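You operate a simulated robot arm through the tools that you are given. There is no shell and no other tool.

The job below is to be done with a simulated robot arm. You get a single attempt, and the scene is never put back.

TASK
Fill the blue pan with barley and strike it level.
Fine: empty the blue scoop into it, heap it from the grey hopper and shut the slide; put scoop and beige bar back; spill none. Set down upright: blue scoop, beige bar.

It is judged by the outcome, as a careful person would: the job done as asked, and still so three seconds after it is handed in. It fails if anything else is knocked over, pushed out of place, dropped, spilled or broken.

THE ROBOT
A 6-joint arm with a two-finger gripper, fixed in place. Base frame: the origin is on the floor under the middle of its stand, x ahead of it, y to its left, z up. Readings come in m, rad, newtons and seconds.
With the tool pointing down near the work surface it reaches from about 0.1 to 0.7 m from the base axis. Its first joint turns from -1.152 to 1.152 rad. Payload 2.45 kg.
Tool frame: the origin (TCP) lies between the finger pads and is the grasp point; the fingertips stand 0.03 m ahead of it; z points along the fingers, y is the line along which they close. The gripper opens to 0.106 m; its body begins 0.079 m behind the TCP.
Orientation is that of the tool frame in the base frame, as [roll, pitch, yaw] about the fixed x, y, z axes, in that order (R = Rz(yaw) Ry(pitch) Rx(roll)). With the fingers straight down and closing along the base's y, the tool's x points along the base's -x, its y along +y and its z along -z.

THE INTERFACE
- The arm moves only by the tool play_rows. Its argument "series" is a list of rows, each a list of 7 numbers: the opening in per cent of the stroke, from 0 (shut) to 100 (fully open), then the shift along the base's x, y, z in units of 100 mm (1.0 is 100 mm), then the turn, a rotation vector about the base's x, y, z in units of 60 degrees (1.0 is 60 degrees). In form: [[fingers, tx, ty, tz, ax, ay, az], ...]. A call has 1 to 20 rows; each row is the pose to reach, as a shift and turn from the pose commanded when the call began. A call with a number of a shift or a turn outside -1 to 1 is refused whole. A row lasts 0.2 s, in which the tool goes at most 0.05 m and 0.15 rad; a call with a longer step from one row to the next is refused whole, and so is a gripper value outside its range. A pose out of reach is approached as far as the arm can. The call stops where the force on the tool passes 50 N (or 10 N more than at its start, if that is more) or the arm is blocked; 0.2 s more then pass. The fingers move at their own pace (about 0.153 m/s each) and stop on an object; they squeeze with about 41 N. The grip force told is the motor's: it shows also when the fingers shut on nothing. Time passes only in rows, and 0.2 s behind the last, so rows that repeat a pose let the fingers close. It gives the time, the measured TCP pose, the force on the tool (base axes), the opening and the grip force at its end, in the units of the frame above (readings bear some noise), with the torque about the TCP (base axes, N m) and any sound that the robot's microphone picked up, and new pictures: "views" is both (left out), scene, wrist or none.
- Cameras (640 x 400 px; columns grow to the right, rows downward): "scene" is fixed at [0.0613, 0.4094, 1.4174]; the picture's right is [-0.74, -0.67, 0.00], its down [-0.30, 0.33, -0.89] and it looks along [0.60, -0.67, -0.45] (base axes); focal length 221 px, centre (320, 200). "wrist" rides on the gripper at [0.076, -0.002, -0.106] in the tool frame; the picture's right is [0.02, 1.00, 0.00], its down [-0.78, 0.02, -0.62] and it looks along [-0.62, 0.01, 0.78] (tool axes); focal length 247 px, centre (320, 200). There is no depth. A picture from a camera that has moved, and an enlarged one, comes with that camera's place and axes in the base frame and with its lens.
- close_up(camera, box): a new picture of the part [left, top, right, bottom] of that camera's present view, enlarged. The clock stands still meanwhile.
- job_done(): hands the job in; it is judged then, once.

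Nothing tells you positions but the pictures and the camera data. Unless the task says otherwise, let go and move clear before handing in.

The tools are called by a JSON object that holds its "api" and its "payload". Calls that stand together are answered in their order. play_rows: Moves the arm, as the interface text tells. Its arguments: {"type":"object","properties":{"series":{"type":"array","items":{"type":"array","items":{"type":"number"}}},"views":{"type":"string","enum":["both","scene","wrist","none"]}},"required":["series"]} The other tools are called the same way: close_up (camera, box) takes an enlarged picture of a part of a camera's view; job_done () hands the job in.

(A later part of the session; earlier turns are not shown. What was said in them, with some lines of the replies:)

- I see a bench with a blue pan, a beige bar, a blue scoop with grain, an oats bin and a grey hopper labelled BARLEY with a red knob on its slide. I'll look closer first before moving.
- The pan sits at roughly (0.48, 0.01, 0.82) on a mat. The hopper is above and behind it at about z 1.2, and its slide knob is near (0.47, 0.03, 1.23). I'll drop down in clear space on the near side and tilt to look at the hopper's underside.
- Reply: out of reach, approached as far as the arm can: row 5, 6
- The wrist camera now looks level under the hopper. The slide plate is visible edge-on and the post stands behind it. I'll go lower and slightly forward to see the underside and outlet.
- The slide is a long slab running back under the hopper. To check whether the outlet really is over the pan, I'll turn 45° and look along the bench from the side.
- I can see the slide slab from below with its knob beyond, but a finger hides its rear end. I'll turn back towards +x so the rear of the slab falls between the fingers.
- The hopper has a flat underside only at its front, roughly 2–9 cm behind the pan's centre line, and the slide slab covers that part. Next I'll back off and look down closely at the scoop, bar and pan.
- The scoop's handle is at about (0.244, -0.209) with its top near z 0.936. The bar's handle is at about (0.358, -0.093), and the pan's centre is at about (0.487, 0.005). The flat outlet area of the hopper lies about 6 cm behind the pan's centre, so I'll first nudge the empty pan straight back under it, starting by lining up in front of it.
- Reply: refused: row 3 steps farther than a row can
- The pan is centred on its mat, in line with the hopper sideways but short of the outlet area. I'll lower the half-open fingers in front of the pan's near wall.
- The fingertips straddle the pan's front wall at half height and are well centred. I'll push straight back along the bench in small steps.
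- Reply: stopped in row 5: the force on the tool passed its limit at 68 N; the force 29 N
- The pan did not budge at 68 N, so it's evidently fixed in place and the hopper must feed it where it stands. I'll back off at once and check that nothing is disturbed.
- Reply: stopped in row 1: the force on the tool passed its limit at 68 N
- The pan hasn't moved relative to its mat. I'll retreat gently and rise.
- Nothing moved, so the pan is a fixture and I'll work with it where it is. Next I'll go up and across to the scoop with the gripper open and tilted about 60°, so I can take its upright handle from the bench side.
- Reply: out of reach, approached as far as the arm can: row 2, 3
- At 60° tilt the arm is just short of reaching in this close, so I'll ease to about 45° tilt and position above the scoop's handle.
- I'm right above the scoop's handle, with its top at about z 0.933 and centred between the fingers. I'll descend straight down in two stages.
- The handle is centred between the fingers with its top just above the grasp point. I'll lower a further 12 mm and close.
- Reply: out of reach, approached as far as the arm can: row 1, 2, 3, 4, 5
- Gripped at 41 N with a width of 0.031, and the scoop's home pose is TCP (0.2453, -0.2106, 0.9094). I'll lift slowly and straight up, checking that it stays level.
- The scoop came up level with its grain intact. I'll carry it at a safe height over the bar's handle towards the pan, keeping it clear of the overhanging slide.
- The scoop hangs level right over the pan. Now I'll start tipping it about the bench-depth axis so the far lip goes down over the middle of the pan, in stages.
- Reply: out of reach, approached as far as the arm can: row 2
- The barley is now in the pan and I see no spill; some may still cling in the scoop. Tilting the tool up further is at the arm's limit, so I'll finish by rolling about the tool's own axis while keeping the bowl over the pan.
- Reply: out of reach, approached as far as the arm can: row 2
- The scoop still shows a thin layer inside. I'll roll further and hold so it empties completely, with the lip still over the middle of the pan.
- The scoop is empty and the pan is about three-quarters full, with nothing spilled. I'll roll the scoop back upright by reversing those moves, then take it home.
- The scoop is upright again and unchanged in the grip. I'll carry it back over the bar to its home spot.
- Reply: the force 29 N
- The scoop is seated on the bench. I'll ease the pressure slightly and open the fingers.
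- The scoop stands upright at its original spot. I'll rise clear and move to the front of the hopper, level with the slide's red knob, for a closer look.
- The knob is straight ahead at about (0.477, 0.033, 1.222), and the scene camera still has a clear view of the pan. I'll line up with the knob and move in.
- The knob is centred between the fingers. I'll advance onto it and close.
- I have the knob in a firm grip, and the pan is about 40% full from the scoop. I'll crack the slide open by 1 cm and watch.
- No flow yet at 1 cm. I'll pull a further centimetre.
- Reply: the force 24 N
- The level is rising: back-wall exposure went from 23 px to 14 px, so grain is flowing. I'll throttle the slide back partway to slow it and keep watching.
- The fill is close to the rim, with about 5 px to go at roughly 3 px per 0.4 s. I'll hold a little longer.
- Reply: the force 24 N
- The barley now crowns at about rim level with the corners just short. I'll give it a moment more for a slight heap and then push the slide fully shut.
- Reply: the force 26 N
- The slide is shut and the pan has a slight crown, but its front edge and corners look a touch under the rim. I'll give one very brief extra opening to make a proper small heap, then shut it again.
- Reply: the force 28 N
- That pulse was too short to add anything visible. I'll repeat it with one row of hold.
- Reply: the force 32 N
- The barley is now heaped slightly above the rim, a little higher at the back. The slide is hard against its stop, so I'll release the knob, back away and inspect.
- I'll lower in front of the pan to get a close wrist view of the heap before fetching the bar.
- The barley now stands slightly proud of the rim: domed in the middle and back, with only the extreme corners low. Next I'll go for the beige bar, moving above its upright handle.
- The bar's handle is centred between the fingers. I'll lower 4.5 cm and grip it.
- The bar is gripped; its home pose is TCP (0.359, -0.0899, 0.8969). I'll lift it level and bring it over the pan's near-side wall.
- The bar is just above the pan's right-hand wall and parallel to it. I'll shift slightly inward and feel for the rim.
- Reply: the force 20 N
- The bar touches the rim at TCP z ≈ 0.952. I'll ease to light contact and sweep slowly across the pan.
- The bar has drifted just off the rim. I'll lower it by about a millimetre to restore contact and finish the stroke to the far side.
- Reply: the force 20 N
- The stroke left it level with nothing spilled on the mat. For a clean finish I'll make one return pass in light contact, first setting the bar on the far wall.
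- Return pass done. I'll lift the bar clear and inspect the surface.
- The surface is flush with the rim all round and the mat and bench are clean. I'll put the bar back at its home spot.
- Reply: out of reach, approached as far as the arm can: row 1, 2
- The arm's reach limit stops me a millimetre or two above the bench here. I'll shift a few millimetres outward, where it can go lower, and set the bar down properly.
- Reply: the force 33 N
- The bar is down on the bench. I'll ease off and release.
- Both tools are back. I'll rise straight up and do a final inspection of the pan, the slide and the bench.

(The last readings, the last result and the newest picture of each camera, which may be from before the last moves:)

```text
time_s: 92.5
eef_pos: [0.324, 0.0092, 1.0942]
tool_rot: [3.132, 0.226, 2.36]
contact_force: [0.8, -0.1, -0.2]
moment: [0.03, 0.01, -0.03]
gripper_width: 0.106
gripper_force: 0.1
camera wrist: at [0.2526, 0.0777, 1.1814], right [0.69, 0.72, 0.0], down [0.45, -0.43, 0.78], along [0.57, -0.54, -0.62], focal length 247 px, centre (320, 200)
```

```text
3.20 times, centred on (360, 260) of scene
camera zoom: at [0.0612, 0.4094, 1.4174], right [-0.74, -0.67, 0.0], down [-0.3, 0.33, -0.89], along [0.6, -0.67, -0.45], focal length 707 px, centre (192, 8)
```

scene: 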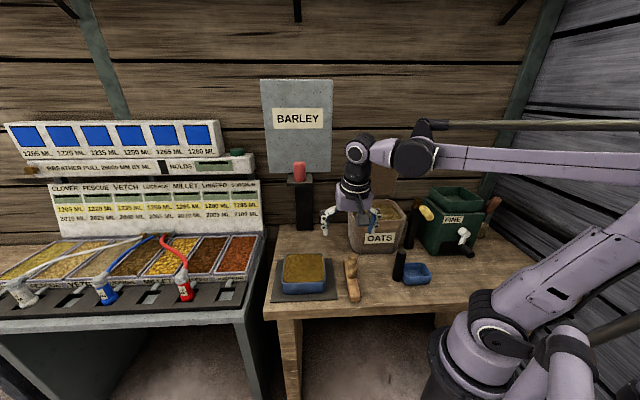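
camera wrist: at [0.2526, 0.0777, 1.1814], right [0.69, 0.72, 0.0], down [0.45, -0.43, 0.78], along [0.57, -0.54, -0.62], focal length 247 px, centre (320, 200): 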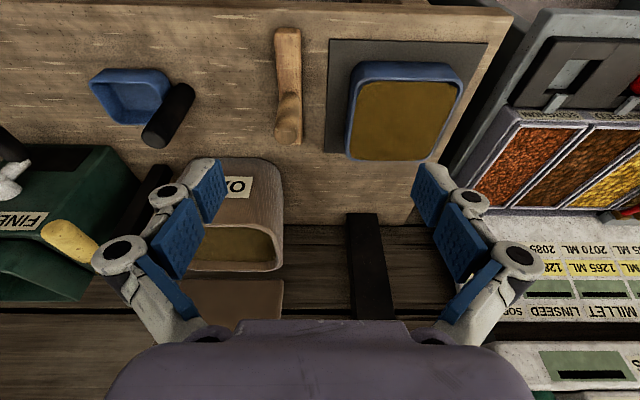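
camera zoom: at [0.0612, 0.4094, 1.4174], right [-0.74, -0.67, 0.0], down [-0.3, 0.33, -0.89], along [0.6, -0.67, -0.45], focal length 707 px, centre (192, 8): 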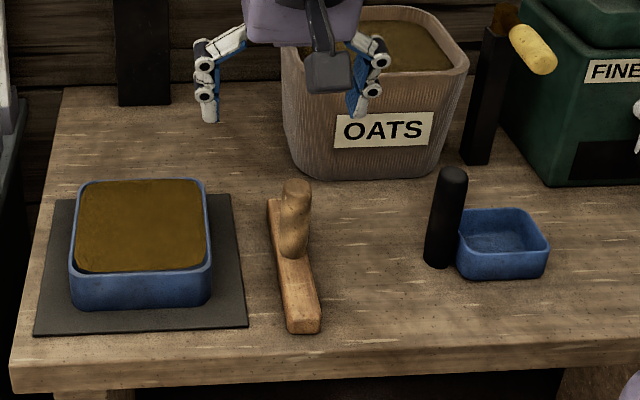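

{"api": "close_up", "payload": {"camera": "wrist", "box": [320, 30, 500, 170]}}

{"api": "close_up", "payload": {"camera": "scene", "box": [250, 70, 350, 240]}}

{"api": "close_up", "payload": {"camera": "wrist", "box": [60, 10, 340, 180]}}

{"api": "close_up", "payload": {"camera": "scene", "box": [250, 150, 410, 250]}}

```text
2.86 times, centred on (410, 100) of wrist
camera zoom: at [0.2526, 0.0777, 1.1814], right [0.69, 0.72, 0.0], down [0.45, -0.43, 0.78], along [0.57, -0.54, -0.62], focal length 706 px, centre (63, 486)
```

zoom: 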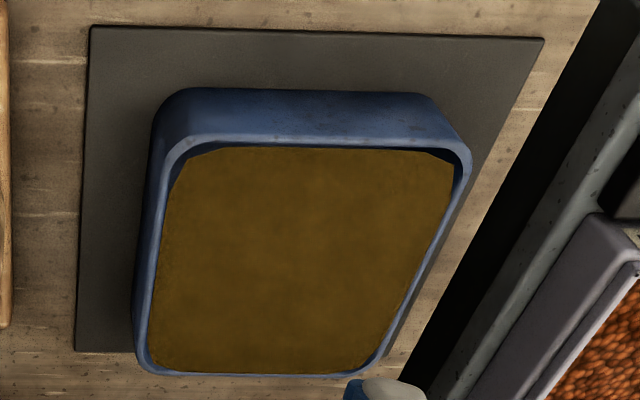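

```text
2.35 times, centred on (300, 155) of scene
camera zoom: at [0.0612, 0.4094, 1.4174], right [-0.74, -0.67, 0.0], down [-0.3, 0.33, -0.89], along [0.6, -0.67, -0.45], focal length 520 px, centre (367, 306)
```

zoom: 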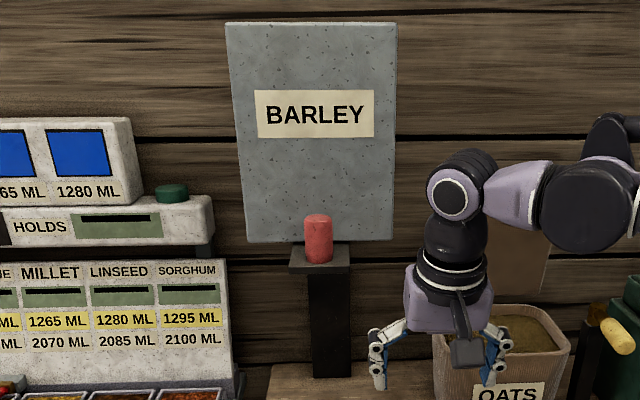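

```text
2.29 times, centred on (200, 95) of wrist
camera zoom: at [0.2526, 0.0777, 1.1814], right [0.69, 0.72, 0.0], down [0.45, -0.43, 0.78], along [0.57, -0.54, -0.62], focal length 564 px, centre (594, 440)
```

zoom: 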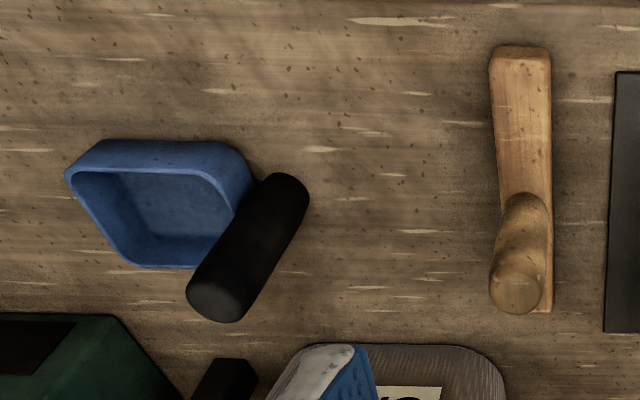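

```text
4.00 times, centred on (330, 200) of scene
camera zoom: at [0.0612, 0.4094, 1.4174], right [-0.74, -0.67, 0.0], down [-0.3, 0.33, -0.89], along [0.6, -0.67, -0.45], focal length 884 px, centre (280, 200)
```

zoom: 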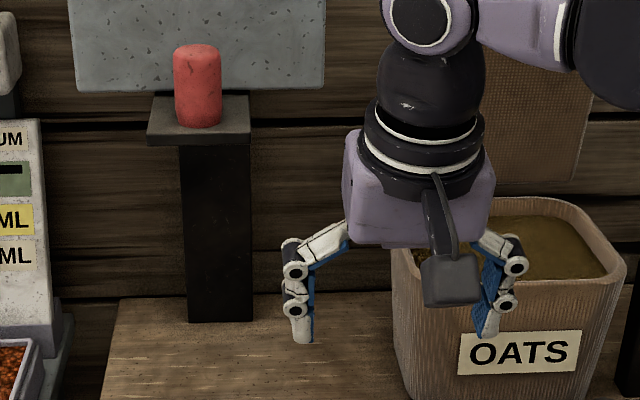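

The pan is level and flush, with nothing on the mat or bench. The slide is shut exactly as at the start, and the scoop and bar stand upright at their places with the arm clear. I'm handing the job in.

{"api": "job_done", "payload": {}}

```text
The job is handed in.
```

The blue pan is full of barley and struck level with its rim, and the job is handed in. I saw no grain on the mat or bench in the final pictures.

- **Scoop:** emptied into the pan and stood upright back in its place.
- **Hopper:** heaped the pan slightly above the rim. The slide is shut, and the knob sits where it was at the start.
- **Bar:** one pass across the pan and one back left the barley flush with the rim. The bar stands upright about 6 mm from its original spot, because the arm could not reach low enough to set it down exactly there.
- **Pan:** early on I pushed against it, thinking it needed to sit further under the hopper. The force peaked at 68 N and the arm stopped. The pan did not move and appears to be fixed, so I filled it where it was.
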